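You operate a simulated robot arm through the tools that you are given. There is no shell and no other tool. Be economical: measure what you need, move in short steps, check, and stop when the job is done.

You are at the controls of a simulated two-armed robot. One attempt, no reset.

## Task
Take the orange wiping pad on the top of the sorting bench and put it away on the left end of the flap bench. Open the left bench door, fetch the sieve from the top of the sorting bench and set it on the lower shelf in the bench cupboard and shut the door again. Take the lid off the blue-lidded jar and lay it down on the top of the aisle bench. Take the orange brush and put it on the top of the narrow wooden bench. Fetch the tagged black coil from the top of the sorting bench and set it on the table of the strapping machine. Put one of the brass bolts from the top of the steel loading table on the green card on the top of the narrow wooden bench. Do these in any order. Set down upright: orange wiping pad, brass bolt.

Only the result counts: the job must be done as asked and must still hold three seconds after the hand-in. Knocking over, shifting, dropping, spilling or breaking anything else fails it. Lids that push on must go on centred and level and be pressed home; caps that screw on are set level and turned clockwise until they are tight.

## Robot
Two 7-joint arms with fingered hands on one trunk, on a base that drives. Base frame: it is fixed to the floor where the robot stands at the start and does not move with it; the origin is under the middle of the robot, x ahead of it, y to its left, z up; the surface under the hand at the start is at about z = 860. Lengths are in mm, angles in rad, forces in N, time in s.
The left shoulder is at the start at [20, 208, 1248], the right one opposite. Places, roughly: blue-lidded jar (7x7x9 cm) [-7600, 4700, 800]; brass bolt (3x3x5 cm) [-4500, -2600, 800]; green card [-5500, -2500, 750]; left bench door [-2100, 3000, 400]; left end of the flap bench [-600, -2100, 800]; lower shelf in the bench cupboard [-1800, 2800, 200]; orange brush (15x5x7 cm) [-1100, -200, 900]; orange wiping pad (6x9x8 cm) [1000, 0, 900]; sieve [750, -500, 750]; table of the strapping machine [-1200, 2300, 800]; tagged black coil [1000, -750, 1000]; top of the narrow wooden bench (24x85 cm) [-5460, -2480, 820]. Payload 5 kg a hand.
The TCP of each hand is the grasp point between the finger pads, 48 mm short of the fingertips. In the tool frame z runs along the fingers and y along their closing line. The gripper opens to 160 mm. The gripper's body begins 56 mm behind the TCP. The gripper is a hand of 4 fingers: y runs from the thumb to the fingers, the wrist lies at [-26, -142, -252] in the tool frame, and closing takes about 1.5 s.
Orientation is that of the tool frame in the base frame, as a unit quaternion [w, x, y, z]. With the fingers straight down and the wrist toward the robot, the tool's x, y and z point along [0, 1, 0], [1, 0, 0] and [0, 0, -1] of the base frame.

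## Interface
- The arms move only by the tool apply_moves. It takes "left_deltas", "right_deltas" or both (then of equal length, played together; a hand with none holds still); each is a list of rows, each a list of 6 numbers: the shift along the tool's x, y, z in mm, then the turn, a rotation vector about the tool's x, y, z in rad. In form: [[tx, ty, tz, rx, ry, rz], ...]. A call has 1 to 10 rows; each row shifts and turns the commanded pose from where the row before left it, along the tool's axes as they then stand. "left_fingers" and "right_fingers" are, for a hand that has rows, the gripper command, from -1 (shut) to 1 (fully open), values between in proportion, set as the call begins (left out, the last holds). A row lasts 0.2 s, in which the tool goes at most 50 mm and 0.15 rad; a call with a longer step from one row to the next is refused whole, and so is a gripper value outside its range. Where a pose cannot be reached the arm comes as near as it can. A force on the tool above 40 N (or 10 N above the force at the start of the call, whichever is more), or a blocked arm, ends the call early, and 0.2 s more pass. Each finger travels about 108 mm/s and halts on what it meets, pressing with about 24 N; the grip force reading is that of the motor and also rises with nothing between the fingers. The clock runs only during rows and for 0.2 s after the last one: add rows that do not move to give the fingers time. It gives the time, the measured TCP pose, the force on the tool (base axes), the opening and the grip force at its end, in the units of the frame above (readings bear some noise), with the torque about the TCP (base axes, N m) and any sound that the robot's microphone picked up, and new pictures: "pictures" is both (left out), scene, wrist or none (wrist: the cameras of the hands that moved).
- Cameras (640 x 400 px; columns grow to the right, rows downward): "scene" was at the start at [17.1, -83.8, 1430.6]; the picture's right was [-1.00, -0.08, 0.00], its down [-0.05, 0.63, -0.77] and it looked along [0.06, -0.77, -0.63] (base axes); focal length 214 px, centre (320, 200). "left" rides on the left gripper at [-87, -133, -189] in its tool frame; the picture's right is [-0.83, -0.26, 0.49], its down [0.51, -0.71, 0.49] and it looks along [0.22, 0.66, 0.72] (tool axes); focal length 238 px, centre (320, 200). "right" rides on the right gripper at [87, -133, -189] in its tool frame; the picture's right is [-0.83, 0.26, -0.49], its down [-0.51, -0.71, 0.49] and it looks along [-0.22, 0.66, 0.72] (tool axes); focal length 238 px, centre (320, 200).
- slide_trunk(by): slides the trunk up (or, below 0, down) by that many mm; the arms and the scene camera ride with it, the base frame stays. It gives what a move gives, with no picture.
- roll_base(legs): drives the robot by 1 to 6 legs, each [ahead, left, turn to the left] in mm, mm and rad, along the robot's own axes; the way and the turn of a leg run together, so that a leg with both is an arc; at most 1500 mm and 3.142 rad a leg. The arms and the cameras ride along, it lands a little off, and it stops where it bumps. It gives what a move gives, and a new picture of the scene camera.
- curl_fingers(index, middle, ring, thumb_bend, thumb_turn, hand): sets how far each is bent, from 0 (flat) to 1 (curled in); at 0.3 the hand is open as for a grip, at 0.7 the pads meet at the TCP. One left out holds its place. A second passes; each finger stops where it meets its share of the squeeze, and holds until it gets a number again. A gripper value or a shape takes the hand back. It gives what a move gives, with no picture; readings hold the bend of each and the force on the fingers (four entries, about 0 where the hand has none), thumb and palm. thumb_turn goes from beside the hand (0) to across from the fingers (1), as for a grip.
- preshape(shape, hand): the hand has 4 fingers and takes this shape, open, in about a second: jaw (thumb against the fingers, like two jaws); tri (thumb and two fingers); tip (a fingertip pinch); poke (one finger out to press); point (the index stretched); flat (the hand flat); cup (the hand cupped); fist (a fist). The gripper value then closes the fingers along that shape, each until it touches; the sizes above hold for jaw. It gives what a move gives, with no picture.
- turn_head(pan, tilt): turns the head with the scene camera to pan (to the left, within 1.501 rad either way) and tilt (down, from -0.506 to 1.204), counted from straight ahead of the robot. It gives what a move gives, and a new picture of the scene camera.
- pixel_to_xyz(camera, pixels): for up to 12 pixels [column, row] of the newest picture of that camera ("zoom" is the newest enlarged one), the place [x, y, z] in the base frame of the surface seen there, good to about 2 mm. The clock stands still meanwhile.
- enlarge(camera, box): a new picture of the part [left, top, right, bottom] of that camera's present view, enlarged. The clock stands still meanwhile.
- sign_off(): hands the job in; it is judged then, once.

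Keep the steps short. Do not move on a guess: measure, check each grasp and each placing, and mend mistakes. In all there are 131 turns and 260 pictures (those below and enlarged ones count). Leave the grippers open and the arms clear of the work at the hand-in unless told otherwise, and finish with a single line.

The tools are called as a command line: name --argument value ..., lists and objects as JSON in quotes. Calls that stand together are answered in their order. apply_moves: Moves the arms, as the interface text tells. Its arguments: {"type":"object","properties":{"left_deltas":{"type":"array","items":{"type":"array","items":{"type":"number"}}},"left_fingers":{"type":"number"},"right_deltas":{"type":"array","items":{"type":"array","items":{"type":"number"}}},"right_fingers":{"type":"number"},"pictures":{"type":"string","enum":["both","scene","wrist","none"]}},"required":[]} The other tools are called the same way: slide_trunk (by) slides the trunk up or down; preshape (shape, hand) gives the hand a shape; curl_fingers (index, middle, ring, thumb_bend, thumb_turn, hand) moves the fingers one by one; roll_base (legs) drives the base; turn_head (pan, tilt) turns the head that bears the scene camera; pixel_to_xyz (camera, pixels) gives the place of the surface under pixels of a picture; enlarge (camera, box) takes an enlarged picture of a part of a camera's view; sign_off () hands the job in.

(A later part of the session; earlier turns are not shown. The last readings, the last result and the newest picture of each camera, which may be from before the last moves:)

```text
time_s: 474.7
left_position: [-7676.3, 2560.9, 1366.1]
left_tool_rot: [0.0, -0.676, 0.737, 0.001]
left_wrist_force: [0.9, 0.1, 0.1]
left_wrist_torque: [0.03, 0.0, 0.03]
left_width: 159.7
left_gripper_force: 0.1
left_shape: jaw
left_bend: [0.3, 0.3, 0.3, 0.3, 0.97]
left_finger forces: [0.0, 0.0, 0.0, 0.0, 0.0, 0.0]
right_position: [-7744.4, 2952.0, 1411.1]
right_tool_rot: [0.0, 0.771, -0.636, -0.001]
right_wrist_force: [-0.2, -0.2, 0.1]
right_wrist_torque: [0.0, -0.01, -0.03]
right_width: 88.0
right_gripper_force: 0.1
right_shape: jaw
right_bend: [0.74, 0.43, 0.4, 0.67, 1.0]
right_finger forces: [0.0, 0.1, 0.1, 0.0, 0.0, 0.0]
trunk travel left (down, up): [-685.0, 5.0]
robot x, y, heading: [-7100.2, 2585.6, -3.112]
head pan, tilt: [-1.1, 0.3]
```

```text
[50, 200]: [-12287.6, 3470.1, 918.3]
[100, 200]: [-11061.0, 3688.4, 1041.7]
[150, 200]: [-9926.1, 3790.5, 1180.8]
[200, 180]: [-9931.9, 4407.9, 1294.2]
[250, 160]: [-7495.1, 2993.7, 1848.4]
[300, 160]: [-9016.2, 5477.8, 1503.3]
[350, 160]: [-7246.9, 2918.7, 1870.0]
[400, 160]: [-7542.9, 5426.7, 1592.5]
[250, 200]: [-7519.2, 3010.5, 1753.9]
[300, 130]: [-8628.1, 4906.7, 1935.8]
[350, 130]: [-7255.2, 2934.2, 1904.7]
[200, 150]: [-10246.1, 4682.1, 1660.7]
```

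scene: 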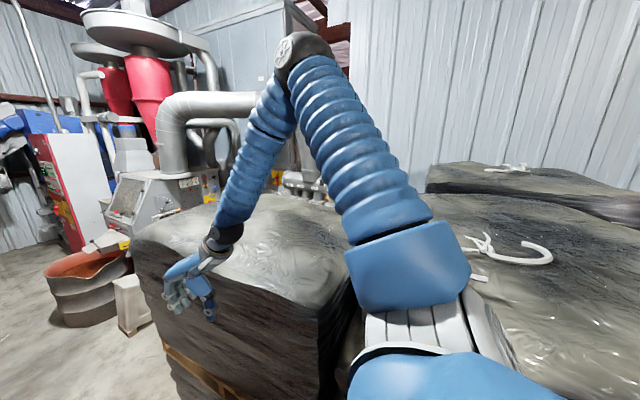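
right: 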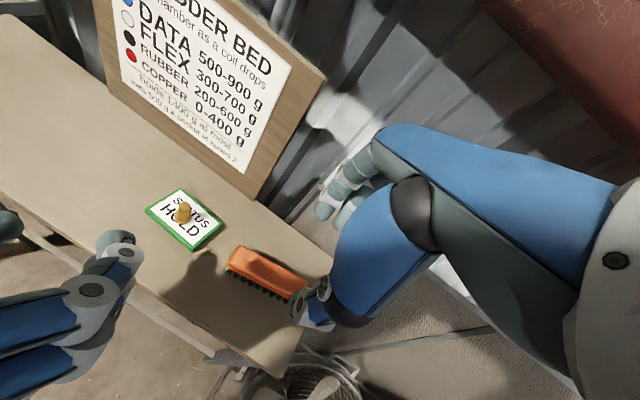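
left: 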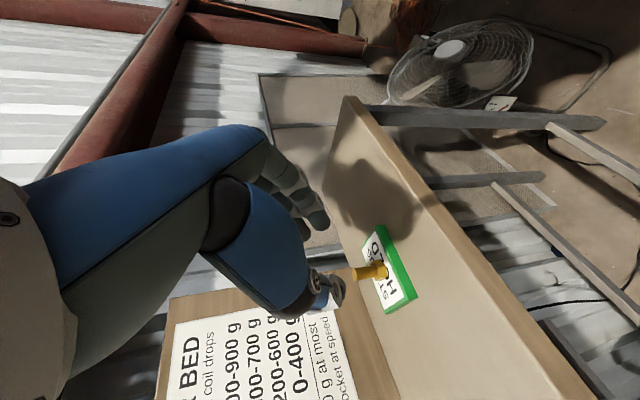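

The jar's bench must lie in the aisle behind the bales. I bring the right hand back, go round the bales' west end and look east along that aisle.

apply_moves --right_deltas '[[45, 0, 0, 0, 0, 0], [45, 0, 0, 0, 0, 0], [45, 0, 0, 0, 0, 0], [45, 0, 0, 0, 0, 0], [45, 0, 0, 0, 0, 0]]' --pictures "none"

roll_base --legs '[[0, 0, -0.025], [1500, 0, 0], [0, 0, -1.571], [1000, 0, 0]]'

turn_head --pan -0.5 --tilt 0.45

pixel_to_xyz --camera "scene" --pixels '[[100, 200], [150, 200], [200, 200], [250, 200], [300, 200], [350, 200], [400, 200], [450, 200], [250, 250], [350, 250], [450, 250], [350, 150]]'

turn_head --pan -1.1 --tilt 0.45

pixel_to_xyz --camera "scene" --pixels '[[100, 200], [150, 200], [200, 200], [250, 200], [300, 200], [350, 200], [400, 200], [100, 250], [200, 250], [250, 150], [300, 150], [200, 150]]'

```text
time_s: 475.9
left_position: [-7677.0, 2557.9, 1366.9]
left_tool_rot: [0.001, -0.677, 0.736, 0.002]
left_wrist_force: [-0.1, -1.8, 0.0]
left_wrist_torque: [0.18, 0.02, -0.04]
left_width: 159.9
left_gripper_force: 0.0
left_shape: jaw
left_bend: [0.3, 0.3, 0.3, 0.3, 0.97]
left_finger forces: [0.0, 0.0, 0.1, 0.0, 0.1, 0.0]
right_position: [-7702.0, 2727.5, 1410.6]
right_tool_rot: [-0.002, 0.772, -0.636, -0.002]
right_wrist_force: [-0.6, -1.7, 0.5]
right_wrist_torque: [0.19, 0.02, -0.06]
right_width: 87.9
right_gripper_force: 0.0
right_shape: jaw
right_bend: [0.74, 0.43, 0.4, 0.67, 1.0]
right_finger forces: [0.1, 0.0, 0.1, 0.1, 0.1, 0.1]
trunk travel left (down, up): [-685.0, 5.0]
robot x, y, heading: [-7103.6, 2589.4, -3.116]
head pan, tilt: [-1.1, 0.3]
```

```text
time_s: 486.9
left_position: [-8680.6, 3169.2, 1365.9]
left_tool_rot: [0.002, -0.013, 1.0, 0.001]
left_wrist_force: [0.8, 0.4, -0.5]
left_wrist_torque: [0.01, 0.07, 0.02]
left_width: 159.7
left_gripper_force: 0.0
left_shape: jaw
left_bend: [0.3, 0.3, 0.3, 0.3, 0.97]
left_finger forces: [0.0, 0.0, 0.0, 0.0, 0.1, 0.0]
right_position: [-8528.9, 3212.9, 1411.0]
right_tool_rot: [-0.004, -0.159, 0.987, 0.003]
right_wrist_force: [-18.3, -0.8, -3.3]
right_wrist_torque: [-0.34, 0.48, 0.66]
right_width: 86.4
right_gripper_force: 0.0
right_shape: jaw
right_bend: [0.74, 0.43, 0.38, 0.68, 0.99]
right_finger forces: [0.1, 0.0, 13.1, 0.0, 5.2, 0.0]
trunk travel left (down, up): [-685.0, 5.0]
robot x, y, heading: [-8588.1, 2600.2, 1.707]
head pan, tilt: [-1.1, 0.3]
stopped in leg 3: the force on the tool passed its limit at 61 N (the readings are from after the stop); the commanded pose is now the measured one
```

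scene: 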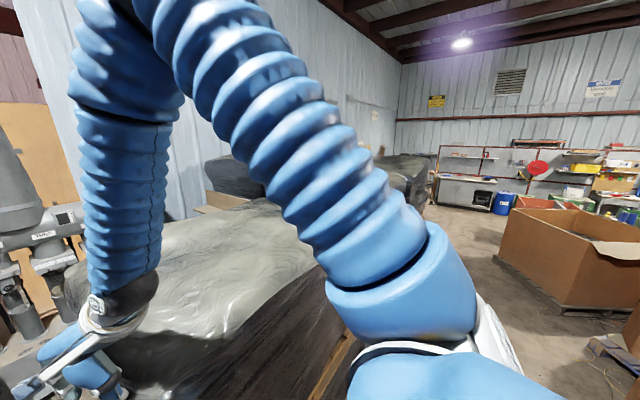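

```text
time_s: 487.9
left_position: [-8682.4, 3168.9, 1365.1]
left_tool_rot: [0.001, -0.012, 1.0, 0.001]
left_wrist_force: [-0.1, 0.4, -0.8]
left_wrist_torque: [-0.01, 0.02, 0.0]
left_width: 159.9
left_gripper_force: 0.2
left_shape: jaw
left_bend: [0.3, 0.3, 0.3, 0.3, 0.97]
left_finger forces: [0.0, 0.0, 0.0, 0.1, 0.1, 0.0]
right_position: [-8527.4, 3212.4, 1410.3]
right_tool_rot: [-0.003, -0.158, 0.987, 0.002]
right_wrist_force: [-21.4, 1.2, -3.8]
right_wrist_torque: [-0.29, 0.49, 0.82]
right_width: 87.0
right_gripper_force: 0.1
right_shape: jaw
right_bend: [0.74, 0.43, 0.38, 0.68, 0.99]
right_finger forces: [0.0, 0.0, 15.5, 0.0, 5.5, 0.1]
trunk travel left (down, up): [-685.0, 5.0]
robot x, y, heading: [-8586.8, 2597.6, 1.707]
head pan, tilt: [-0.499, 0.45]
```

scene: 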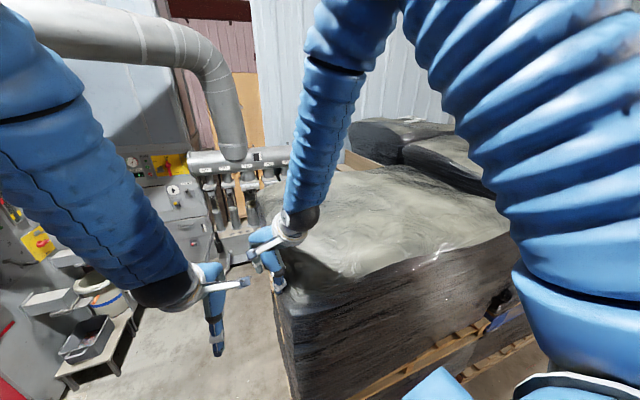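

```text
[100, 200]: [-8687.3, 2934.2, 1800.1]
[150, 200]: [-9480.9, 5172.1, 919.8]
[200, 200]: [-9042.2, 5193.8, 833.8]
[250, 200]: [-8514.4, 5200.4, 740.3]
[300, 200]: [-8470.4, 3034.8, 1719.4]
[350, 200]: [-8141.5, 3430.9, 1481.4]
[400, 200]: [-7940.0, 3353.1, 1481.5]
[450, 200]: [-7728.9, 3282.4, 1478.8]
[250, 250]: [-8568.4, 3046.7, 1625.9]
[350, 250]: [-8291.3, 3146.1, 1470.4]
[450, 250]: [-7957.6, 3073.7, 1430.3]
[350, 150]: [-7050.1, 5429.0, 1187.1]
```

```text
time_s: 488.9
left_position: [-8683.4, 3169.0, 1366.3]
left_tool_rot: [0.002, -0.013, 1.0, 0.001]
left_wrist_force: [0.1, 0.4, -0.4]
left_wrist_torque: [0.01, 0.03, 0.0]
left_width: 159.8
left_gripper_force: 0.0
left_shape: jaw
left_bend: [0.3, 0.3, 0.3, 0.3, 0.97]
left_finger forces: [0.1, 0.1, 0.1, 0.1, 0.0, 0.0]
right_position: [-8528.2, 3211.8, 1412.0]
right_tool_rot: [-0.003, -0.158, 0.987, 0.002]
right_wrist_force: [-22.1, 1.0, -3.6]
right_wrist_torque: [-0.35, 0.49, 0.85]
right_width: 86.7
right_gripper_force: 0.0
right_shape: jaw
right_bend: [0.74, 0.43, 0.38, 0.68, 0.99]
right_finger forces: [0.0, 0.0, 16.3, 0.1, 6.1, 0.0]
trunk travel left (down, up): [-685.0, 5.0]
robot x, y, heading: [-8591.9, 2602.5, 1.707]
head pan, tilt: [-1.1, 0.45]
```

scene: 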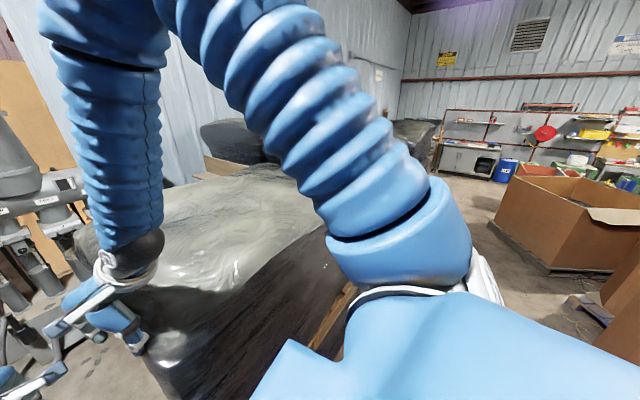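

```text
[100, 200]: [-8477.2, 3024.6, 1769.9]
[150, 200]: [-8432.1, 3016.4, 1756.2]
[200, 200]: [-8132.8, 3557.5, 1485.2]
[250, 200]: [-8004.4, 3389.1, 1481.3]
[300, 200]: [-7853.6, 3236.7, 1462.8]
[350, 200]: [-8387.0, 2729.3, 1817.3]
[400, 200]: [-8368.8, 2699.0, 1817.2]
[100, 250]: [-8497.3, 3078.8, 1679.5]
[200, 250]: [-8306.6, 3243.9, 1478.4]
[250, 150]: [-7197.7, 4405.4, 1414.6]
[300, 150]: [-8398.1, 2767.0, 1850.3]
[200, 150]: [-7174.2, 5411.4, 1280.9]
```

The right hand touched the bale's corner. I turn away from it, narrow my arms, and measure the gap between bale and trolley.

roll_base --legs '[[0, 0, 0.12], [-100, 120, 0]]'

turn_head --pan -0.25 --tilt 0.7

pixel_to_xyz --camera "scene" --pixels '[[100, 200], [150, 250], [200, 250], [250, 200], [250, 250], [300, 200], [350, 150], [400, 150], [300, 300], [350, 250], [400, 300], [250, 150]]'

```text
time_s: 490.9
left_position: [-8836.8, 3032.4, 1366.7]
left_tool_rot: [0.0, -0.071, 0.997, 0.0]
left_wrist_force: [0.7, 0.3, 0.7]
left_wrist_torque: [-0.09, 0.05, -0.02]
left_width: 159.7
left_gripper_force: 0.0
left_shape: jaw
left_bend: [0.3, 0.3, 0.3, 0.3, 0.97]
left_finger forces: [0.1, 0.0, 0.0, 0.0, 0.0, 0.0]
right_position: [-8687.4, 3093.9, 1410.1]
right_tool_rot: [-0.004, -0.214, 0.977, 0.002]
right_wrist_force: [0.9, 0.3, -0.3]
right_wrist_torque: [-0.1, 0.09, 0.03]
right_width: 87.7
right_gripper_force: 0.1
right_shape: jaw
right_bend: [0.74, 0.43, 0.4, 0.67, 1.0]
right_finger forces: [0.0, 0.0, 0.1, 0.1, 0.0, 0.0]
trunk travel left (down, up): [-685.0, 5.0]
robot x, y, heading: [-8681.6, 2475.1, 1.824]
head pan, tilt: [-1.1, 0.45]
```

scene: 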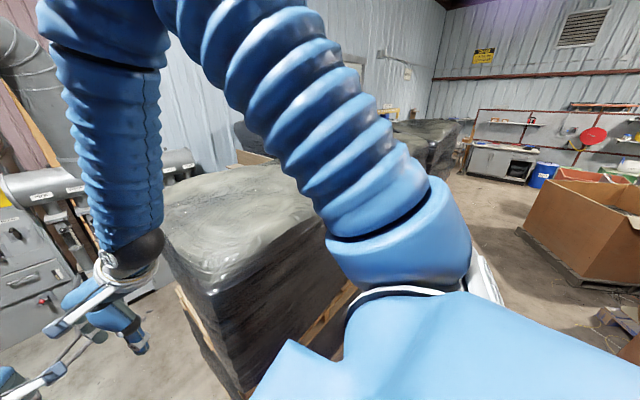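

```text
time_s: 492.0
left_position: [-8837.6, 3031.3, 1367.3]
left_tool_rot: [-0.001, -0.071, 0.997, 0.0]
left_wrist_force: [-0.5, 0.9, 0.1]
left_wrist_torque: [-0.06, 0.02, 0.0]
left_width: 160.1
left_gripper_force: 0.1
left_shape: jaw
left_bend: [0.3, 0.3, 0.3, 0.3, 0.97]
left_finger forces: [0.0, 0.0, 0.1, 0.0, 0.0, 0.1]
right_position: [-8689.4, 3092.6, 1410.6]
right_tool_rot: [-0.004, -0.214, 0.977, 0.002]
right_wrist_force: [0.2, 0.1, 0.0]
right_wrist_torque: [-0.05, 0.02, -0.05]
right_width: 87.8
right_gripper_force: 0.1
right_shape: jaw
right_bend: [0.74, 0.43, 0.4, 0.67, 1.0]
right_finger forces: [0.0, 0.0, 0.0, 0.0, 0.0, 0.0]
trunk travel left (down, up): [-685.0, 5.0]
robot x, y, heading: [-8680.2, 2476.8, 1.826]
head pan, tilt: [-0.25, 0.7]
```

scene: 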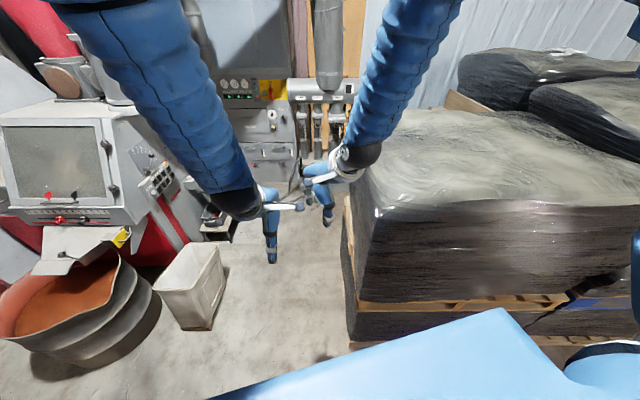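

```text
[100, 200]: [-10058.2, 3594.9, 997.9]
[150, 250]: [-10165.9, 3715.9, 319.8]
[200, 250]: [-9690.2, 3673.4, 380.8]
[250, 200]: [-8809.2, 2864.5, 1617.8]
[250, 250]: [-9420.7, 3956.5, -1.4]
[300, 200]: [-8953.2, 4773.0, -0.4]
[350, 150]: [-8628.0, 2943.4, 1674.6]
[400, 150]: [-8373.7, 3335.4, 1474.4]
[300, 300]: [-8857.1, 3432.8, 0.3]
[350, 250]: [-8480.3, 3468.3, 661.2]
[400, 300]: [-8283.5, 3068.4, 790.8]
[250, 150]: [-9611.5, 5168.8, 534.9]
```

The gap is clear (x -9600…-8480, floor free to y≈4770). I drive up it to y≈4400, turn to face +x, and look for the bench and jar.

roll_base --legs '[[0, 320, 0], [0, 0, -0.255], [1000, 0, 0], [1000, 0, 0], [0, 0, -1.571]]'

turn_head --pan 0.1 --tilt 0.5

enlarge --camera "scene" --box '[200, 100, 440, 250]'

pixel_to_xyz --camera "scene" --pixels '[[200, 200], [250, 200], [300, 200], [350, 200], [400, 200], [300, 150], [350, 150], [250, 150], [300, 250], [350, 250], [320, 180], [320, 220]]'

```text
time_s: 504.0
left_position: [-9009.8, 4894.0, 1362.1]
left_tool_rot: [-0.001, 0.056, 0.998, -0.008]
left_wrist_force: [-1.4, -9.3, -1.4]
left_wrist_torque: [0.01, -0.04, 0.2]
left_width: 159.2
left_gripper_force: 0.1
left_shape: jaw
left_bend: [0.3, 0.32, 0.3, 0.3, 0.97]
left_finger forces: [0.0, 9.1, 0.0, 0.0, 0.0, 0.1]
right_position: [-8850.1, 4928.5, 1414.1]
right_tool_rot: [-0.002, -0.092, 0.996, 0.005]
right_wrist_force: [0.7, -5.6, 7.1]
right_wrist_torque: [0.46, -0.08, -0.1]
right_width: 86.3
right_gripper_force: 0.0
right_shape: jaw
right_bend: [0.74, 0.44, 0.4, 0.67, 1.0]
right_finger forces: [0.1, 8.6, 0.0, 0.1, 0.0, 0.1]
trunk travel left (down, up): [-685.0, 5.0]
robot x, y, heading: [-8995.2, 4331.4, 1.572]
head pan, tilt: [-0.25, 0.7]
stopped in leg 4: the force on the tool passed its limit at 54 N (the readings are from after the stop); the commanded pose is now the measured one
```

scene: 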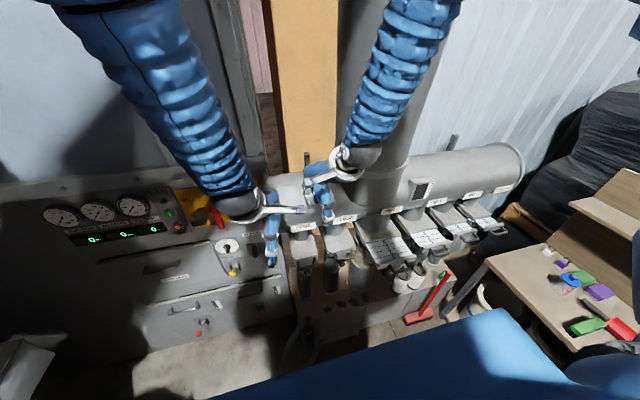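

```text
time_s: 504.8
left_position: [-9010.3, 4896.0, 1362.8]
left_tool_rot: [0.0, 0.055, 0.998, -0.007]
left_wrist_force: [-3.1, -12.1, -3.4]
left_wrist_torque: [-0.09, -0.05, 0.35]
left_width: 158.8
left_gripper_force: 0.1
left_shape: jaw
left_bend: [0.3, 0.33, 0.3, 0.3, 0.97]
left_finger forces: [0.0, 11.5, 0.1, 0.1, 0.1, 0.1]
right_position: [-8850.3, 4927.4, 1413.0]
right_tool_rot: [-0.002, -0.092, 0.996, 0.005]
right_wrist_force: [1.0, -4.8, 11.3]
right_wrist_torque: [0.77, -0.09, -0.08]
right_width: 86.7
right_gripper_force: 0.1
right_shape: jaw
right_bend: [0.74, 0.44, 0.4, 0.67, 1.0]
right_finger forces: [0.0, 11.6, 0.1, 0.0, 0.0, 0.1]
trunk travel left (down, up): [-685.0, 5.0]
robot x, y, heading: [-8990.2, 4333.3, 1.576]
head pan, tilt: [0.099, 0.499]
```

scene: 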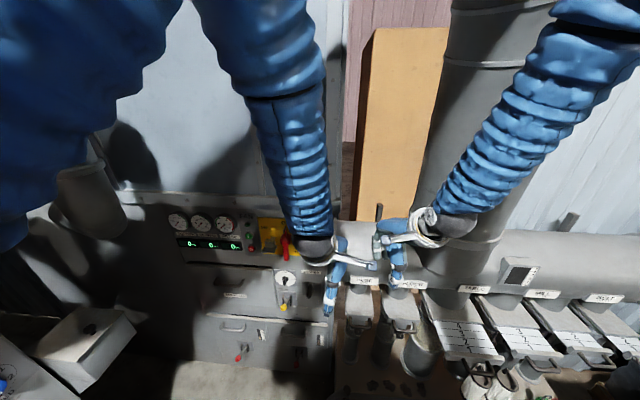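

```text
2.67 times, centred on (320, 175) of scene
```

zoom: 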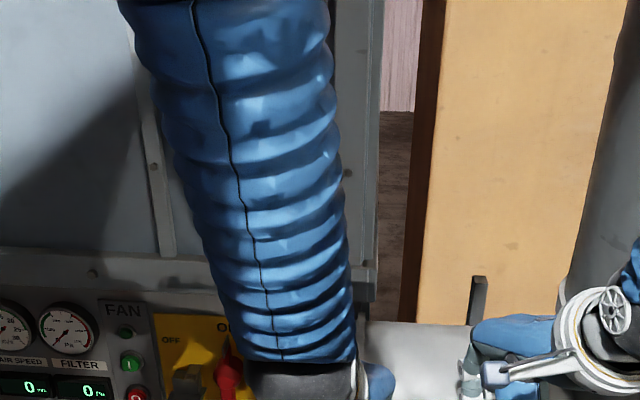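

```text
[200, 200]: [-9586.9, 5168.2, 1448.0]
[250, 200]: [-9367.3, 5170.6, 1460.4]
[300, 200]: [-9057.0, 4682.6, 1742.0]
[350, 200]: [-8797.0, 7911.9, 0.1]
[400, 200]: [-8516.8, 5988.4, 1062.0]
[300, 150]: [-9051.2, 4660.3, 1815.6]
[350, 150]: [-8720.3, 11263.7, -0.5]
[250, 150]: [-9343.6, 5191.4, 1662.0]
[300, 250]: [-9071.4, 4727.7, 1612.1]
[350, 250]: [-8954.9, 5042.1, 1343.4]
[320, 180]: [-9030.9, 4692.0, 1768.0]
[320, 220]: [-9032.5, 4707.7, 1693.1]
```

The bench with small coloured items shows at the right in the first picture. I back off from the machine, turn right to face +x, and look at it.

roll_base --legs '[[-160, 0, 0], [0, 0, -1.571]]'

turn_head --pan 0.15 --tilt 0.5

enlarge --camera "scene" --box '[200, 140, 440, 290]'

pixel_to_xyz --camera "scene" --pixels '[[250, 200], [300, 200], [350, 200], [400, 200], [250, 250], [300, 250], [350, 250], [320, 170], [320, 300], [400, 250], [280, 180], [360, 180]]'

```text
time_s: 510.0
left_position: [-8427.1, 4185.1, 1361.6]
left_tool_rot: [-0.006, 0.744, 0.668, -0.006]
left_wrist_force: [0.1, 0.8, 0.1]
left_wrist_torque: [0.0, -0.01, 0.04]
left_width: 159.9
left_gripper_force: 0.1
left_shape: jaw
left_bend: [0.3, 0.3, 0.3, 0.3, 0.97]
left_finger forces: [0.1, 0.0, 0.0, 0.0, 0.1, 0.0]
right_position: [-8394.3, 4025.8, 1411.1]
right_tool_rot: [0.0, 0.638, 0.77, 0.005]
right_wrist_force: [-0.3, -0.1, -0.3]
right_wrist_torque: [0.0, 0.02, -0.02]
right_width: 87.7
right_gripper_force: 0.1
right_shape: jaw
right_bend: [0.74, 0.43, 0.4, 0.67, 1.0]
right_finger forces: [0.0, 0.0, 0.0, 0.0, 0.1, 0.0]
trunk travel left (down, up): [-685.0, 5.0]
robot x, y, heading: [-8995.1, 4168.1, 0.005]
head pan, tilt: [0.099, 0.499]
```

scene: 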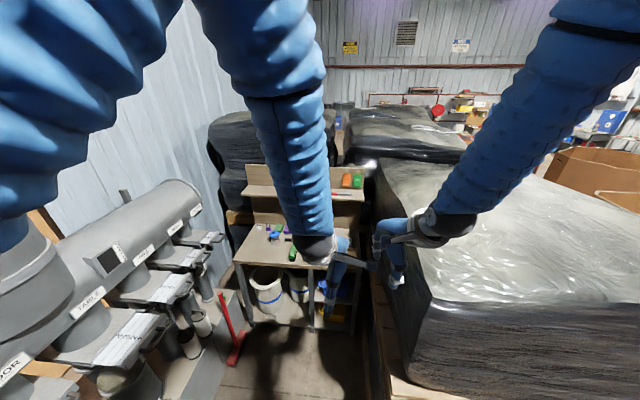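

```text
time_s: 510.7
left_position: [-8427.3, 4183.8, 1363.0]
left_tool_rot: [-0.006, 0.744, 0.668, -0.005]
left_wrist_force: [-0.1, -0.3, -0.3]
left_wrist_torque: [-0.01, 0.0, 0.01]
left_width: 159.7
left_gripper_force: 0.1
left_shape: jaw
left_bend: [0.3, 0.3, 0.3, 0.3, 0.97]
left_finger forces: [0.0, 0.1, 0.0, 0.1, 0.1, 0.0]
right_position: [-8396.2, 4024.4, 1410.9]
right_tool_rot: [0.0, 0.638, 0.77, 0.006]
right_wrist_force: [0.5, -0.5, 1.0]
right_wrist_torque: [0.03, 0.0, 0.01]
right_width: 87.7
right_gripper_force: 0.1
right_shape: jaw
right_bend: [0.74, 0.43, 0.4, 0.67, 1.0]
right_finger forces: [0.0, 0.0, 0.0, 0.1, 0.0, 0.1]
trunk travel left (down, up): [-685.0, 5.0]
robot x, y, heading: [-8995.5, 4170.1, 0.005]
head pan, tilt: [0.15, 0.499]
```

scene: 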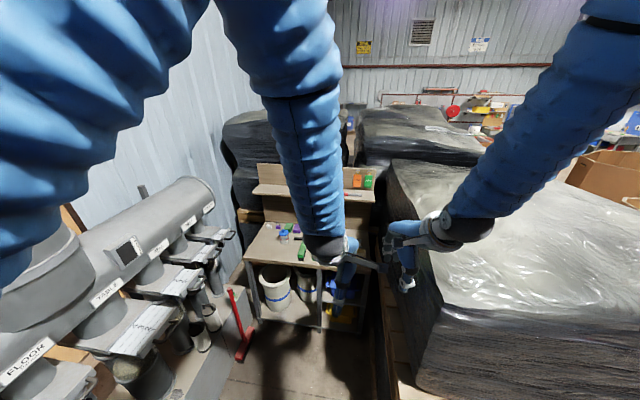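

```text
2.67 times, centred on (320, 215) of scene
```

zoom: 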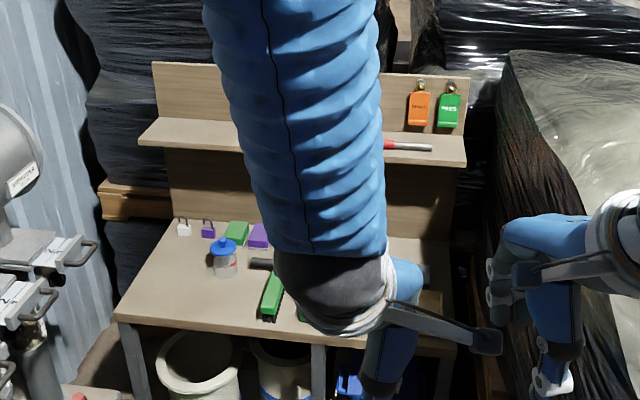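

```text
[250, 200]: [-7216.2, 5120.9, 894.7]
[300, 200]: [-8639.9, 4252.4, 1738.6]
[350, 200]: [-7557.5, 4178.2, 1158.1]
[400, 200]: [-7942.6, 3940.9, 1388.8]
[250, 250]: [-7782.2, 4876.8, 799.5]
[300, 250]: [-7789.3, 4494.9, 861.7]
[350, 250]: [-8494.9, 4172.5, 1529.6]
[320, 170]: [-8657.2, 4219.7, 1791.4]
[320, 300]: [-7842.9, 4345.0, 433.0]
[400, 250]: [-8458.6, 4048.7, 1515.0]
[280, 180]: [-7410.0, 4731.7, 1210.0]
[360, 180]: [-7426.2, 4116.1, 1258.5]
```

There it is: the blue-lidded jar at (284,237) in the scene, standing on the aisle bench. I measure it, then lower the trunk and drive closer.

pixel_to_xyz --camera "zoom" --pixels '[[224, 241], [212, 249], [236, 249], [224, 252], [224, 262], [224, 272], [209, 232], [265, 264], [237, 232], [200, 290], [190, 260], [285, 320]]'

slide_trunk --by -330

roll_base --legs '[[560, 220, -0.005]]'

turn_head --pan 0.35 --tilt 0.65

enlarge --camera "left" --box '[0, 0, 640, 400]'

```text
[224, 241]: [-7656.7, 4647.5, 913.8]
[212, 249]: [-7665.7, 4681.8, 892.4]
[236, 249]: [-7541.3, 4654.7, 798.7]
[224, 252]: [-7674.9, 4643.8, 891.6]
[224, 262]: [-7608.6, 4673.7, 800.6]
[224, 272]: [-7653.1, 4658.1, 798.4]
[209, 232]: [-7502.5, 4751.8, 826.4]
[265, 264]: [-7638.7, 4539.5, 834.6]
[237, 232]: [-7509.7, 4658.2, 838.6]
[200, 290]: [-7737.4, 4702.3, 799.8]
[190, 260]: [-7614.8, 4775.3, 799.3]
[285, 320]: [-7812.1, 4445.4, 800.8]
```

```text
time_s: 513.9
left_position: [-8426.9, 4184.8, 1032.3]
left_tool_rot: [-0.005, 0.744, 0.668, -0.005]
left_wrist_force: [0.5, 0.0, 0.2]
left_wrist_torque: [-0.01, 0.0, 0.01]
left_width: 159.6
left_gripper_force: 0.1
left_shape: jaw
left_bend: [0.3, 0.3, 0.3, 0.3, 0.97]
left_finger forces: [0.1, 0.0, 0.0, 0.1, 0.0, 0.0]
right_position: [-8393.6, 4023.9, 1083.3]
right_tool_rot: [0.0, 0.638, 0.77, 0.004]
right_wrist_force: [0.0, 0.0, -0.2]
right_wrist_torque: [0.03, 0.02, -0.04]
right_width: 87.6
right_gripper_force: 0.1
right_shape: jaw
right_bend: [0.74, 0.43, 0.4, 0.67, 1.0]
right_finger forces: [0.0, 0.0, 0.0, 0.0, 0.0, 0.0]
trunk travel left (down, up): [-355.0, 335.0]
robot x, y, heading: [-8995.2, 4166.5, 0.003]
head pan, tilt: [0.15, 0.499]
```

```text
time_s: 517.3
left_position: [-7866.1, 4413.7, 1032.7]
left_tool_rot: [-0.007, 0.742, 0.67, -0.005]
left_wrist_force: [0.9, -0.5, -0.5]
left_wrist_torque: [-0.03, 0.04, -0.04]
left_width: 160.0
left_gripper_force: 0.0
left_shape: jaw
left_bend: [0.3, 0.3, 0.3, 0.3, 0.97]
left_finger forces: [0.0, 0.0, 0.0, 0.0, 0.0, 0.0]
right_position: [-7832.2, 4254.0, 1081.4]
right_tool_rot: [0.0, 0.636, 0.771, 0.004]
right_wrist_force: [-0.2, -0.2, 0.4]
right_wrist_torque: [0.0, 0.02, -0.01]
right_width: 87.7
right_gripper_force: 0.1
right_shape: jaw
right_bend: [0.74, 0.43, 0.4, 0.67, 1.0]
right_finger forces: [0.0, 0.0, 0.0, 0.0, 0.0, 0.0]
trunk travel left (down, up): [-355.0, 335.0]
robot x, y, heading: [-8437.5, 4394.2, 0.013]
head pan, tilt: [0.15, 0.499]
```

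scene: 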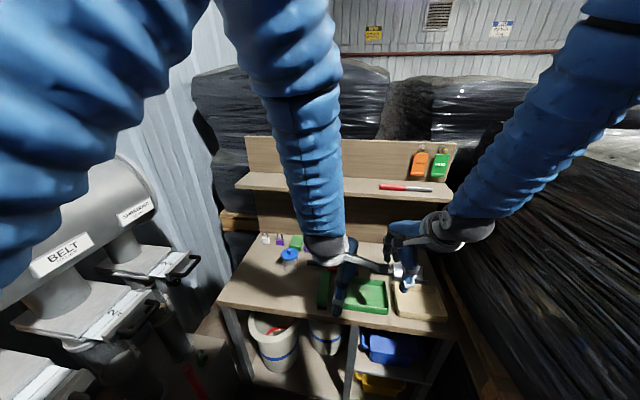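

```text
time_s: 518.0
left_position: [-7864.8, 4412.9, 1031.8]
left_tool_rot: [-0.006, 0.742, 0.67, -0.006]
left_wrist_force: [-0.1, 0.0, -0.4]
left_wrist_torque: [-0.01, 0.01, 0.0]
left_width: 159.7
left_gripper_force: 0.1
left_shape: jaw
left_bend: [0.3, 0.3, 0.3, 0.3, 0.97]
left_finger forces: [0.1, 0.1, 0.0, 0.1, 0.1, 0.0]
right_position: [-7834.1, 4253.0, 1083.0]
right_tool_rot: [0.001, 0.636, 0.772, 0.004]
right_wrist_force: [-0.8, 0.8, 0.4]
right_wrist_torque: [0.01, 0.0, -0.01]
right_width: 87.8
right_gripper_force: 0.0
right_shape: jaw
right_bend: [0.74, 0.43, 0.4, 0.67, 1.0]
right_finger forces: [0.0, 0.0, 0.0, 0.0, 0.0, 0.0]
trunk travel left (down, up): [-355.0, 335.0]
robot x, y, heading: [-8434.5, 4396.0, 0.01]
head pan, tilt: [0.351, 0.649]
```

scene: 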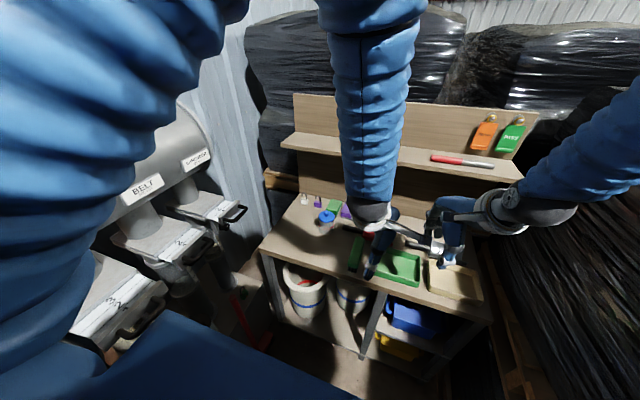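

```text
1.00 times, centred on (320, 200) of left (not enlarged: the box is as wide or as high as the picture)
```

zoom: 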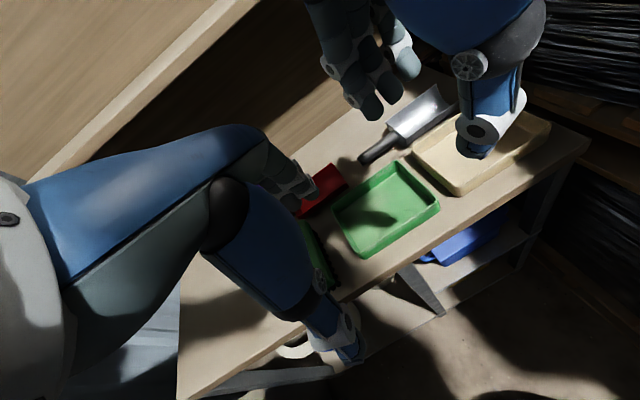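

Lid: rim z≈892, knob top z≈914, centre about [-7645,4650]. I lower the left hand a little, half close it, and bring it over the knob.

apply_moves --left_deltas '[[0, 0, 46, 0, 0, 0], [36.9, 27.8, 0, 0, 0, 0], [36.9, 27.8, 0, 0, 0, 0], [36.9, 27.8, 0, 0, 0, 0], [36.9, 27.8, 0, 0, 0, 0], [36.9, 27.8, 0, 0, 0, 0], [36.9, 27.8, 0, 0, 0, 0], [36.6, 28, 0, 0, 0, 0], [0, 0, 0, 0, 0, 0]]' --left_fingers -0.3 --pictures "both"

enlarge --camera "left" --box '[230, 170, 430, 370]'

pixel_to_xyz --camera "left" --pixels '[[320, 250], [330, 260], [340, 260], [350, 260], [360, 260], [340, 250], [350, 270], [330, 270], [340, 280], [360, 280], [370, 270], [320, 240]]'

enlarge --camera "scene" --box '[270, 160, 390, 260]'

pixel_to_xyz --camera "scene" --pixels '[[326, 213], [326, 217], [320, 217], [332, 217], [326, 222], [322, 214], [330, 214], [326, 210], [318, 215], [334, 215]]'

```text
time_s: 520.0
left_position: [-7648.3, 4648.5, 985.0]
left_tool_rot: [-0.006, 0.743, 0.67, -0.004]
left_wrist_force: [-0.1, -1.4, 0.0]
left_wrist_torque: [0.1, -0.03, 0.02]
left_width: 56.6
left_gripper_force: 0.1
left_shape: jaw
left_bend: [0.74, 0.51, 0.49, 0.73, 1.0]
left_finger forces: [0.0, 0.0, 0.0, 0.0, 0.0, 0.2]
right_position: [-7834.7, 4250.6, 1083.4]
right_tool_rot: [0.0, 0.636, 0.772, 0.005]
right_wrist_force: [-1.5, -0.9, -0.2]
right_wrist_torque: [0.09, -0.04, -0.04]
right_width: 87.7
right_gripper_force: 0.1
right_shape: jaw
right_bend: [0.74, 0.43, 0.4, 0.67, 1.0]
right_finger forces: [0.1, 0.0, 0.1, 0.0, 0.0, 0.0]
trunk travel left (down, up): [-355.0, 335.0]
robot x, y, heading: [-8434.7, 4395.9, 0.006]
head pan, tilt: [0.351, 0.649]
```

scene: 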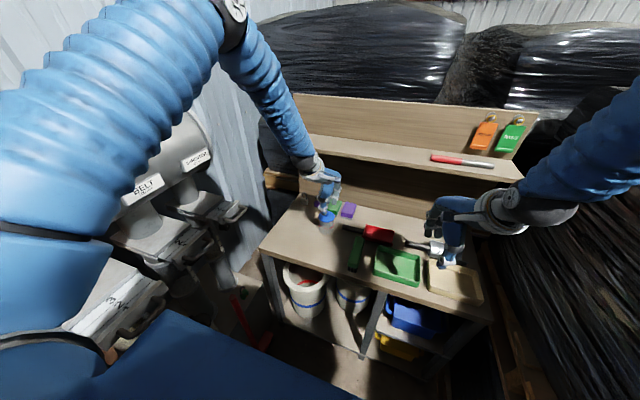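
left: 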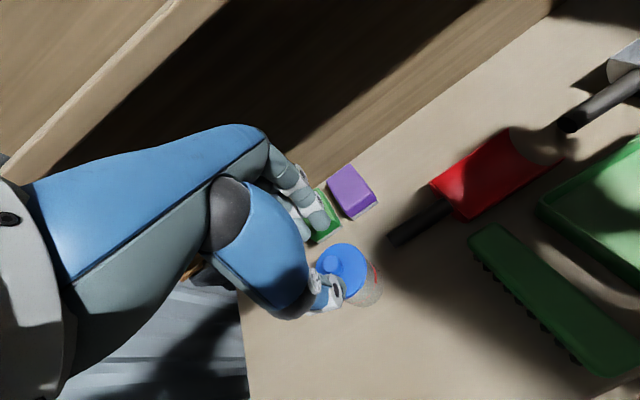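

```text
2.00 times, centred on (330, 270) of left
```

zoom: 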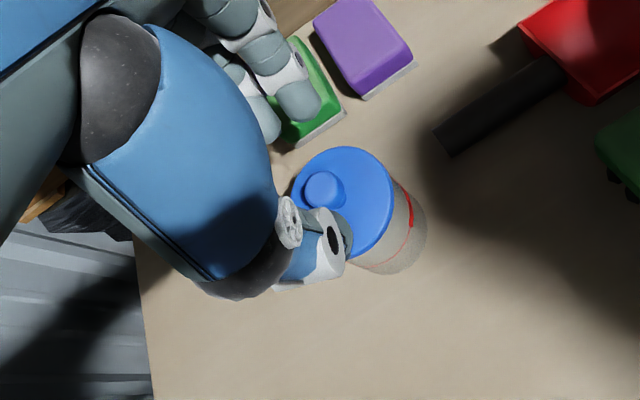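

```text
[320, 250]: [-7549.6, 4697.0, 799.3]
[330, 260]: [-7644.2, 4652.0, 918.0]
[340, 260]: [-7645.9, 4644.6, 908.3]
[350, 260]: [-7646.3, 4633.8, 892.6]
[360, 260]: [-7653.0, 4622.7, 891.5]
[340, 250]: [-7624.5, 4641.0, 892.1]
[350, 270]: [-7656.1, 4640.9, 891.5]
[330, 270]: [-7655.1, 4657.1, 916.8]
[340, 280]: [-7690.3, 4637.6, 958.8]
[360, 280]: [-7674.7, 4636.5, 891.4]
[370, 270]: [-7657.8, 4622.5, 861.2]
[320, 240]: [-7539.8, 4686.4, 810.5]
```

```text
4.00 times, centred on (330, 210) of scene
```

zoom: 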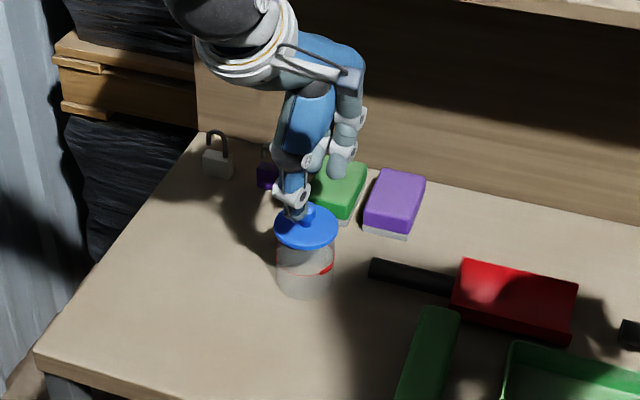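

```text
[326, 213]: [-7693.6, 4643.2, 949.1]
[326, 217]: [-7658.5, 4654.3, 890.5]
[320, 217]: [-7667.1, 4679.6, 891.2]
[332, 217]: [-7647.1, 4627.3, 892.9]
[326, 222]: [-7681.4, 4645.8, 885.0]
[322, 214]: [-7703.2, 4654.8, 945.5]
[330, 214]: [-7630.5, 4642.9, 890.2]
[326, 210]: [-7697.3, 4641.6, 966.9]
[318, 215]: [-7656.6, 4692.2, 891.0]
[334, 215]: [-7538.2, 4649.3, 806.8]
```

It is a knobbed cover; knob at [-7648,4654], top z≈918, plate z≈891. I go down, grip the knob, give a slight counter-clockwise turn and lift gently.

apply_moves --left_deltas '[[5, 0, 20, 0, 0, 0], [0, 0, 16, 0, 0, 0], [0, 0, 8, 0, 0, 0], [0, 0, 0, 0, 0, 0]]' --pictures "none"

apply_moves --left_deltas '[[0, 0, 0, 0, 0, 0], [0, 0, 0, 0, 0, 0], [0, 0, 0, 0, 0, 0], [0, 0, 0, 0, 0, 0], [0, 0, 0, 0, 0, 0]]' --left_fingers -1 --pictures "none"

apply_moves --left_deltas '[[0, 0, 0, 0, 0, -0.1], [0, 0, 0, 0, 0, -0.1], [0, 0, -4, 0, 0, 0], [0, 0, -6, 0, 0, 0], [0, 0, -10, 0, 0, 0], [0, 0, -10, 0, 0, 0], [0, 0, 0, 0, 0, 0]]' --pictures "wrist"

enlarge --camera "scene" --box '[270, 160, 390, 260]'

```text
time_s: 521.0
left_position: [-7647.2, 4654.5, 940.1]
left_tool_rot: [-0.005, 0.742, 0.671, -0.005]
left_wrist_force: [-0.1, 0.4, 0.2]
left_wrist_torque: [0.05, 0.02, 0.0]
left_width: 56.3
left_gripper_force: 0.0
left_shape: jaw
left_bend: [0.74, 0.51, 0.49, 0.73, 1.0]
left_finger forces: [0.1, 0.0, 0.0, 0.1, 0.0, 0.0]
right_position: [-7834.9, 4253.8, 1082.9]
right_tool_rot: [0.0, 0.636, 0.772, 0.004]
right_wrist_force: [-0.5, 1.2, -0.8]
right_wrist_torque: [0.04, -0.04, -0.02]
right_width: 87.7
right_gripper_force: 0.0
right_shape: jaw
right_bend: [0.74, 0.43, 0.4, 0.67, 1.0]
right_finger forces: [0.0, 0.1, 0.0, 0.0, 0.0, 0.1]
trunk travel left (down, up): [-355.0, 335.0]
robot x, y, heading: [-8433.9, 4393.8, 0.009]
head pan, tilt: [0.351, 0.649]
```

```text
time_s: 522.2
left_position: [-7646.9, 4653.9, 939.0]
left_tool_rot: [-0.004, 0.742, 0.671, -0.005]
left_wrist_force: [-0.2, 0.9, 1.9]
left_wrist_torque: [0.09, -0.02, -0.03]
left_width: 40.1
left_gripper_force: 24.4
left_shape: jaw
left_bend: [0.74, 0.55, 0.58, 0.74, 1.0]
left_finger forces: [11.0, 8.9, 0.0, 0.0, 19.7, 0.0]
right_position: [-7834.5, 4253.4, 1082.8]
right_tool_rot: [0.001, 0.636, 0.771, 0.005]
right_wrist_force: [-0.6, -0.2, -0.3]
right_wrist_torque: [-0.01, 0.0, -0.01]
right_width: 87.8
right_gripper_force: 0.1
right_shape: jaw
right_bend: [0.74, 0.43, 0.4, 0.67, 1.0]
right_finger forces: [0.0, 0.0, 0.1, 0.0, 0.0, 0.0]
trunk travel left (down, up): [-355.0, 335.0]
robot x, y, heading: [-8435.7, 4391.7, 0.012]
head pan, tilt: [0.351, 0.649]
```

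```text
time_s: 523.9
left_position: [-7646.4, 4655.7, 969.6]
left_tool_rot: [-0.006, 0.672, 0.741, -0.005]
left_wrist_force: [0.1, 0.4, 0.0]
left_wrist_torque: [0.0, 0.03, -0.02]
left_width: 39.8
left_gripper_force: 23.9
left_shape: jaw
left_bend: [0.74, 0.55, 0.58, 0.74, 1.0]
left_finger forces: [11.2, 8.7, 0.0, 0.0, 19.4, 0.0]
right_position: [-7833.5, 4252.8, 1081.0]
right_tool_rot: [0.0, 0.637, 0.771, 0.004]
right_wrist_force: [1.2, 0.4, -0.4]
right_wrist_torque: [-0.01, 0.01, 0.02]
right_width: 87.8
right_gripper_force: 0.0
right_shape: jaw
right_bend: [0.74, 0.43, 0.4, 0.67, 1.0]
right_finger forces: [0.0, 0.0, 0.0, 0.1, 0.0, 0.1]
trunk travel left (down, up): [-355.0, 335.0]
robot x, y, heading: [-8433.2, 4391.2, 0.008]
head pan, tilt: [0.351, 0.649]
heard: snap
```

left: 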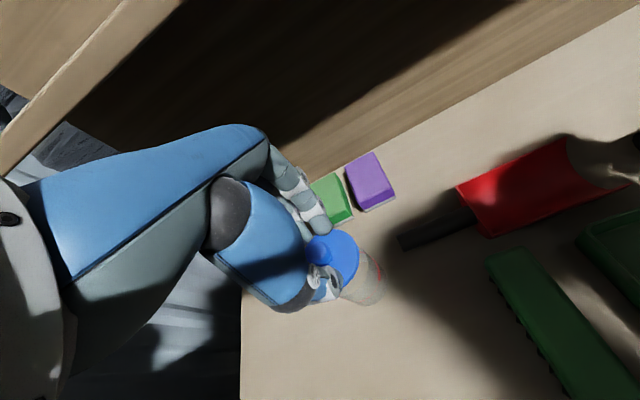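

```text
4.00 times, centred on (330, 210) of scene
5 turns are left
```

zoom: 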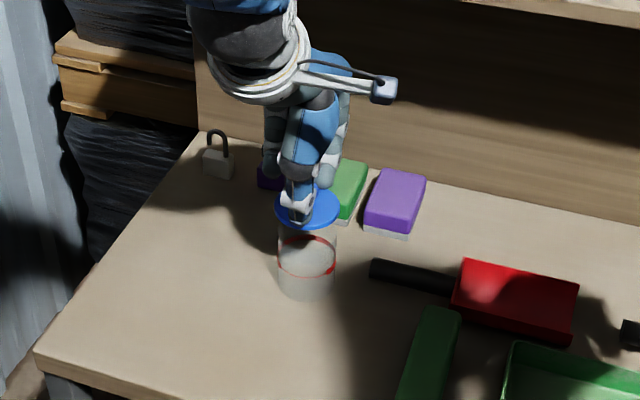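

A snap: the lid is off and the jar stands. I carry the lid clear to the free front-left part of the bench, lower it until it touches, release and lift.

apply_moves --left_deltas '[[0, 0, -25, 0, 0, 0], [0, 0, -15, 0, 0, 0], [18.8, -25.1, 0, 0, 0, 0], [18.8, -25.1, 0, 0, 0, 0], [18.8, -25.1, 0, 0, 0, 0], [18.8, -25.1, 0, 0, 0, 0], [0, 0, 0, 0, 0, 0]]' --pictures "none"

apply_moves --left_deltas '[[0, 0, 45, 0, 0, 0], [0, 0, 45, 0, 0, 0], [0, 0, 40, 0, 0, 0], [0, 0, 8, 0, 0, 0], [0, 0, 0, 0, 0, 0]]' --pictures "wrist"

enlarge --camera "scene" --box '[250, 170, 370, 270]'

pixel_to_xyz --camera "left" --pixels '[[345, 250], [350, 245], [355, 260], [340, 240], [360, 255], [365, 265], [380, 260], [330, 245]]'

```text
time_s: 525.5
left_position: [-7751.0, 4718.7, 1009.0]
left_tool_rot: [-0.007, 0.672, 0.741, -0.004]
left_wrist_force: [1.1, -0.5, -0.2]
left_wrist_torque: [0.05, 0.05, -0.01]
left_width: 39.7
left_gripper_force: 23.6
left_shape: jaw
left_bend: [0.74, 0.55, 0.58, 0.74, 1.0]
left_finger forces: [11.2, 8.8, 0.0, 0.0, 19.4, 0.1]
right_position: [-7833.8, 4250.9, 1081.1]
right_tool_rot: [-0.001, 0.635, 0.772, 0.005]
right_wrist_force: [0.8, -0.5, -0.4]
right_wrist_torque: [0.05, 0.06, 0.03]
right_width: 87.8
right_gripper_force: 0.1
right_shape: jaw
right_bend: [0.74, 0.43, 0.4, 0.67, 1.0]
right_finger forces: [0.0, 0.0, 0.1, 0.0, 0.0, 0.1]
trunk travel left (down, up): [-355.0, 335.0]
robot x, y, heading: [-8435.1, 4392.9, 0.009]
head pan, tilt: [0.351, 0.649]
```

```text
time_s: 526.6
left_position: [-7754.2, 4721.4, 872.9]
left_tool_rot: [-0.006, 0.671, 0.741, -0.004]
left_wrist_force: [0.0, 0.0, 0.5]
left_wrist_torque: [0.03, 0.01, 0.02]
left_width: 39.2
left_gripper_force: 24.1
left_shape: jaw
left_bend: [0.74, 0.55, 0.58, 0.74, 1.0]
left_finger forces: [11.4, 8.9, 0.0, 0.1, 19.4, 0.0]
right_position: [-7834.2, 4253.2, 1082.3]
right_tool_rot: [0.0, 0.636, 0.772, 0.004]
right_wrist_force: [0.1, 0.4, -0.4]
right_wrist_torque: [-0.04, 0.04, 0.02]
right_width: 87.6
right_gripper_force: 0.1
right_shape: jaw
right_bend: [0.74, 0.43, 0.4, 0.67, 1.0]
right_finger forces: [0.1, 0.0, 0.0, 0.1, 0.0, 0.0]
trunk travel left (down, up): [-355.0, 335.0]
robot x, y, heading: [-8433.8, 4391.3, 0.009]
head pan, tilt: [0.351, 0.649]
```

left: 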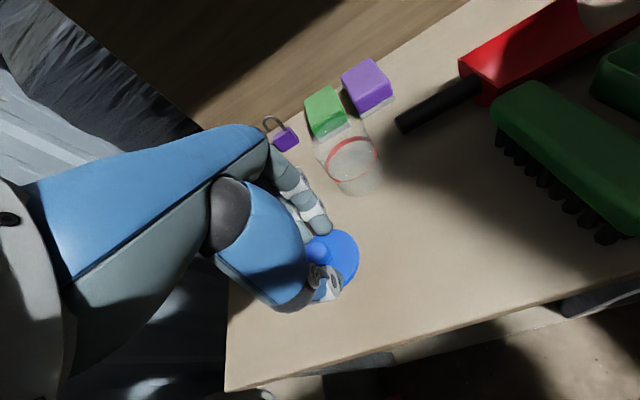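

```text
4.00 times, centred on (310, 220) of scene
```

zoom: 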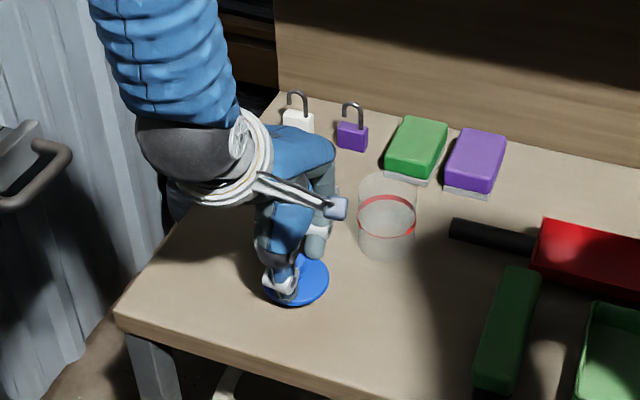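

```text
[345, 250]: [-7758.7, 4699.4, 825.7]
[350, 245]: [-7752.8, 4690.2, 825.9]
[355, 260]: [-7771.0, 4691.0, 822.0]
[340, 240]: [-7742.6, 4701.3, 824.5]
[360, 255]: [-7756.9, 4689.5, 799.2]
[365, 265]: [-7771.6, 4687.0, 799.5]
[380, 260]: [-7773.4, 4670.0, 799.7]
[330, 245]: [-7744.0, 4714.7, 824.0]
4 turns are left
```

The lid is 12 mm above the bench. I lower it in small steps to contact, release, lift and draw the hands back.

apply_moves --left_deltas '[[0, 0, 7, 0, 0, 0], [0, 0, 2, 0, 0, 0], [0, 0, 2, 0, 0, 0], [0, 0, 1.5, 0, 0, 0], [0, 0, 0, 0, 0, 0]]' --pictures "none"

apply_moves --left_deltas '[[0, 0, 0, 0, 0, 0], [0, 0, 0, 0, 0, 0], [0, 0, 0, 0, 0, 0], [0, 0, 0, 0, 0, 0], [0, 0, -15, 0, 0, 0], [0, 0, -30, 0, 0, 0], [0, 0, -45, 0, 0, 0], [0, 0, -45, 0, 0, 0]]' --left_fingers -0.1 --pictures "wrist"

enlarge --camera "scene" --box '[250, 170, 370, 270]'

```text
time_s: 527.9
left_position: [-7756.0, 4720.9, 860.5]
left_tool_rot: [-0.006, 0.672, 0.741, -0.005]
left_wrist_force: [0.0, 0.1, 0.2]
left_wrist_torque: [0.01, -0.02, 0.01]
left_width: 39.2
left_gripper_force: 23.9
left_shape: jaw
left_bend: [0.74, 0.55, 0.58, 0.74, 1.0]
left_finger forces: [11.3, 8.8, 0.0, 0.1, 19.4, 0.1]
right_position: [-7834.3, 4252.5, 1081.2]
right_tool_rot: [0.0, 0.636, 0.772, 0.004]
right_wrist_force: [0.3, -0.2, 0.7]
right_wrist_torque: [0.02, -0.01, -0.02]
right_width: 87.7
right_gripper_force: 0.1
right_shape: jaw
right_bend: [0.74, 0.43, 0.4, 0.67, 1.0]
right_finger forces: [0.1, 0.1, 0.1, 0.1, 0.0, 0.0]
trunk travel left (down, up): [-355.0, 335.0]
robot x, y, heading: [-8433.2, 4396.7, 0.011]
head pan, tilt: [0.351, 0.649]
```

```text
time_s: 529.6
left_position: [-7756.1, 4719.1, 995.7]
left_tool_rot: [-0.007, 0.671, 0.741, -0.005]
left_wrist_force: [-2.2, -1.3, -2.6]
left_wrist_torque: [0.02, -0.25, 0.03]
left_width: 71.6
left_gripper_force: 0.1
left_shape: jaw
left_bend: [0.74, 0.47, 0.44, 0.71, 1.0]
left_finger forces: [0.0, 0.0, 0.0, 0.1, 0.0, 0.0]
right_position: [-7834.1, 4251.8, 1082.7]
right_tool_rot: [0.0, 0.637, 0.771, 0.005]
right_wrist_force: [-1.0, -1.3, 0.0]
right_wrist_torque: [0.03, -0.07, -0.02]
right_width: 87.3
right_gripper_force: 0.0
right_shape: jaw
right_bend: [0.74, 0.43, 0.4, 0.67, 1.0]
right_finger forces: [0.0, 0.0, 0.0, 0.0, 0.1, 0.1]
trunk travel left (down, up): [-355.0, 335.0]
robot x, y, heading: [-8437.5, 4390.8, 0.013]
head pan, tilt: [0.351, 0.649]
```

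left: 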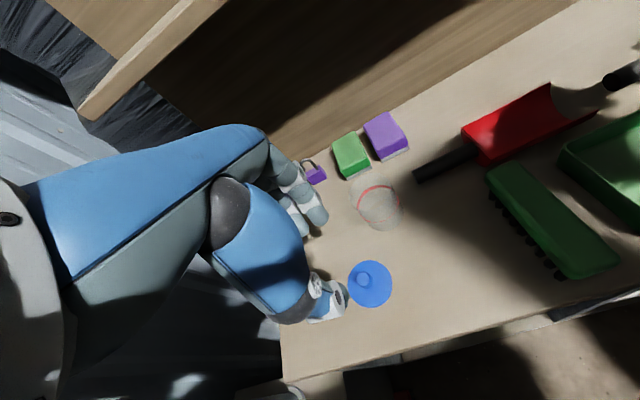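

```text
4.00 times, centred on (310, 220) of scene
3 turns are left
```

zoom: 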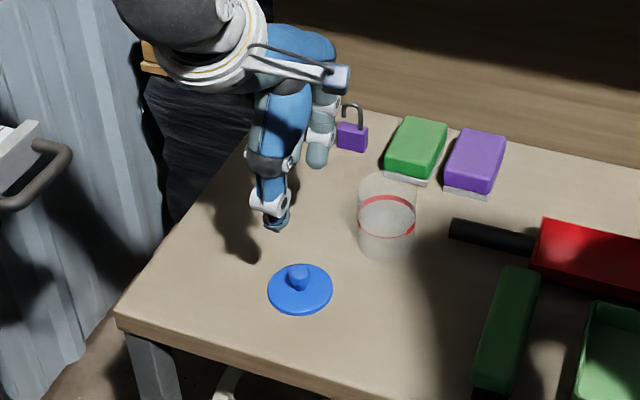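

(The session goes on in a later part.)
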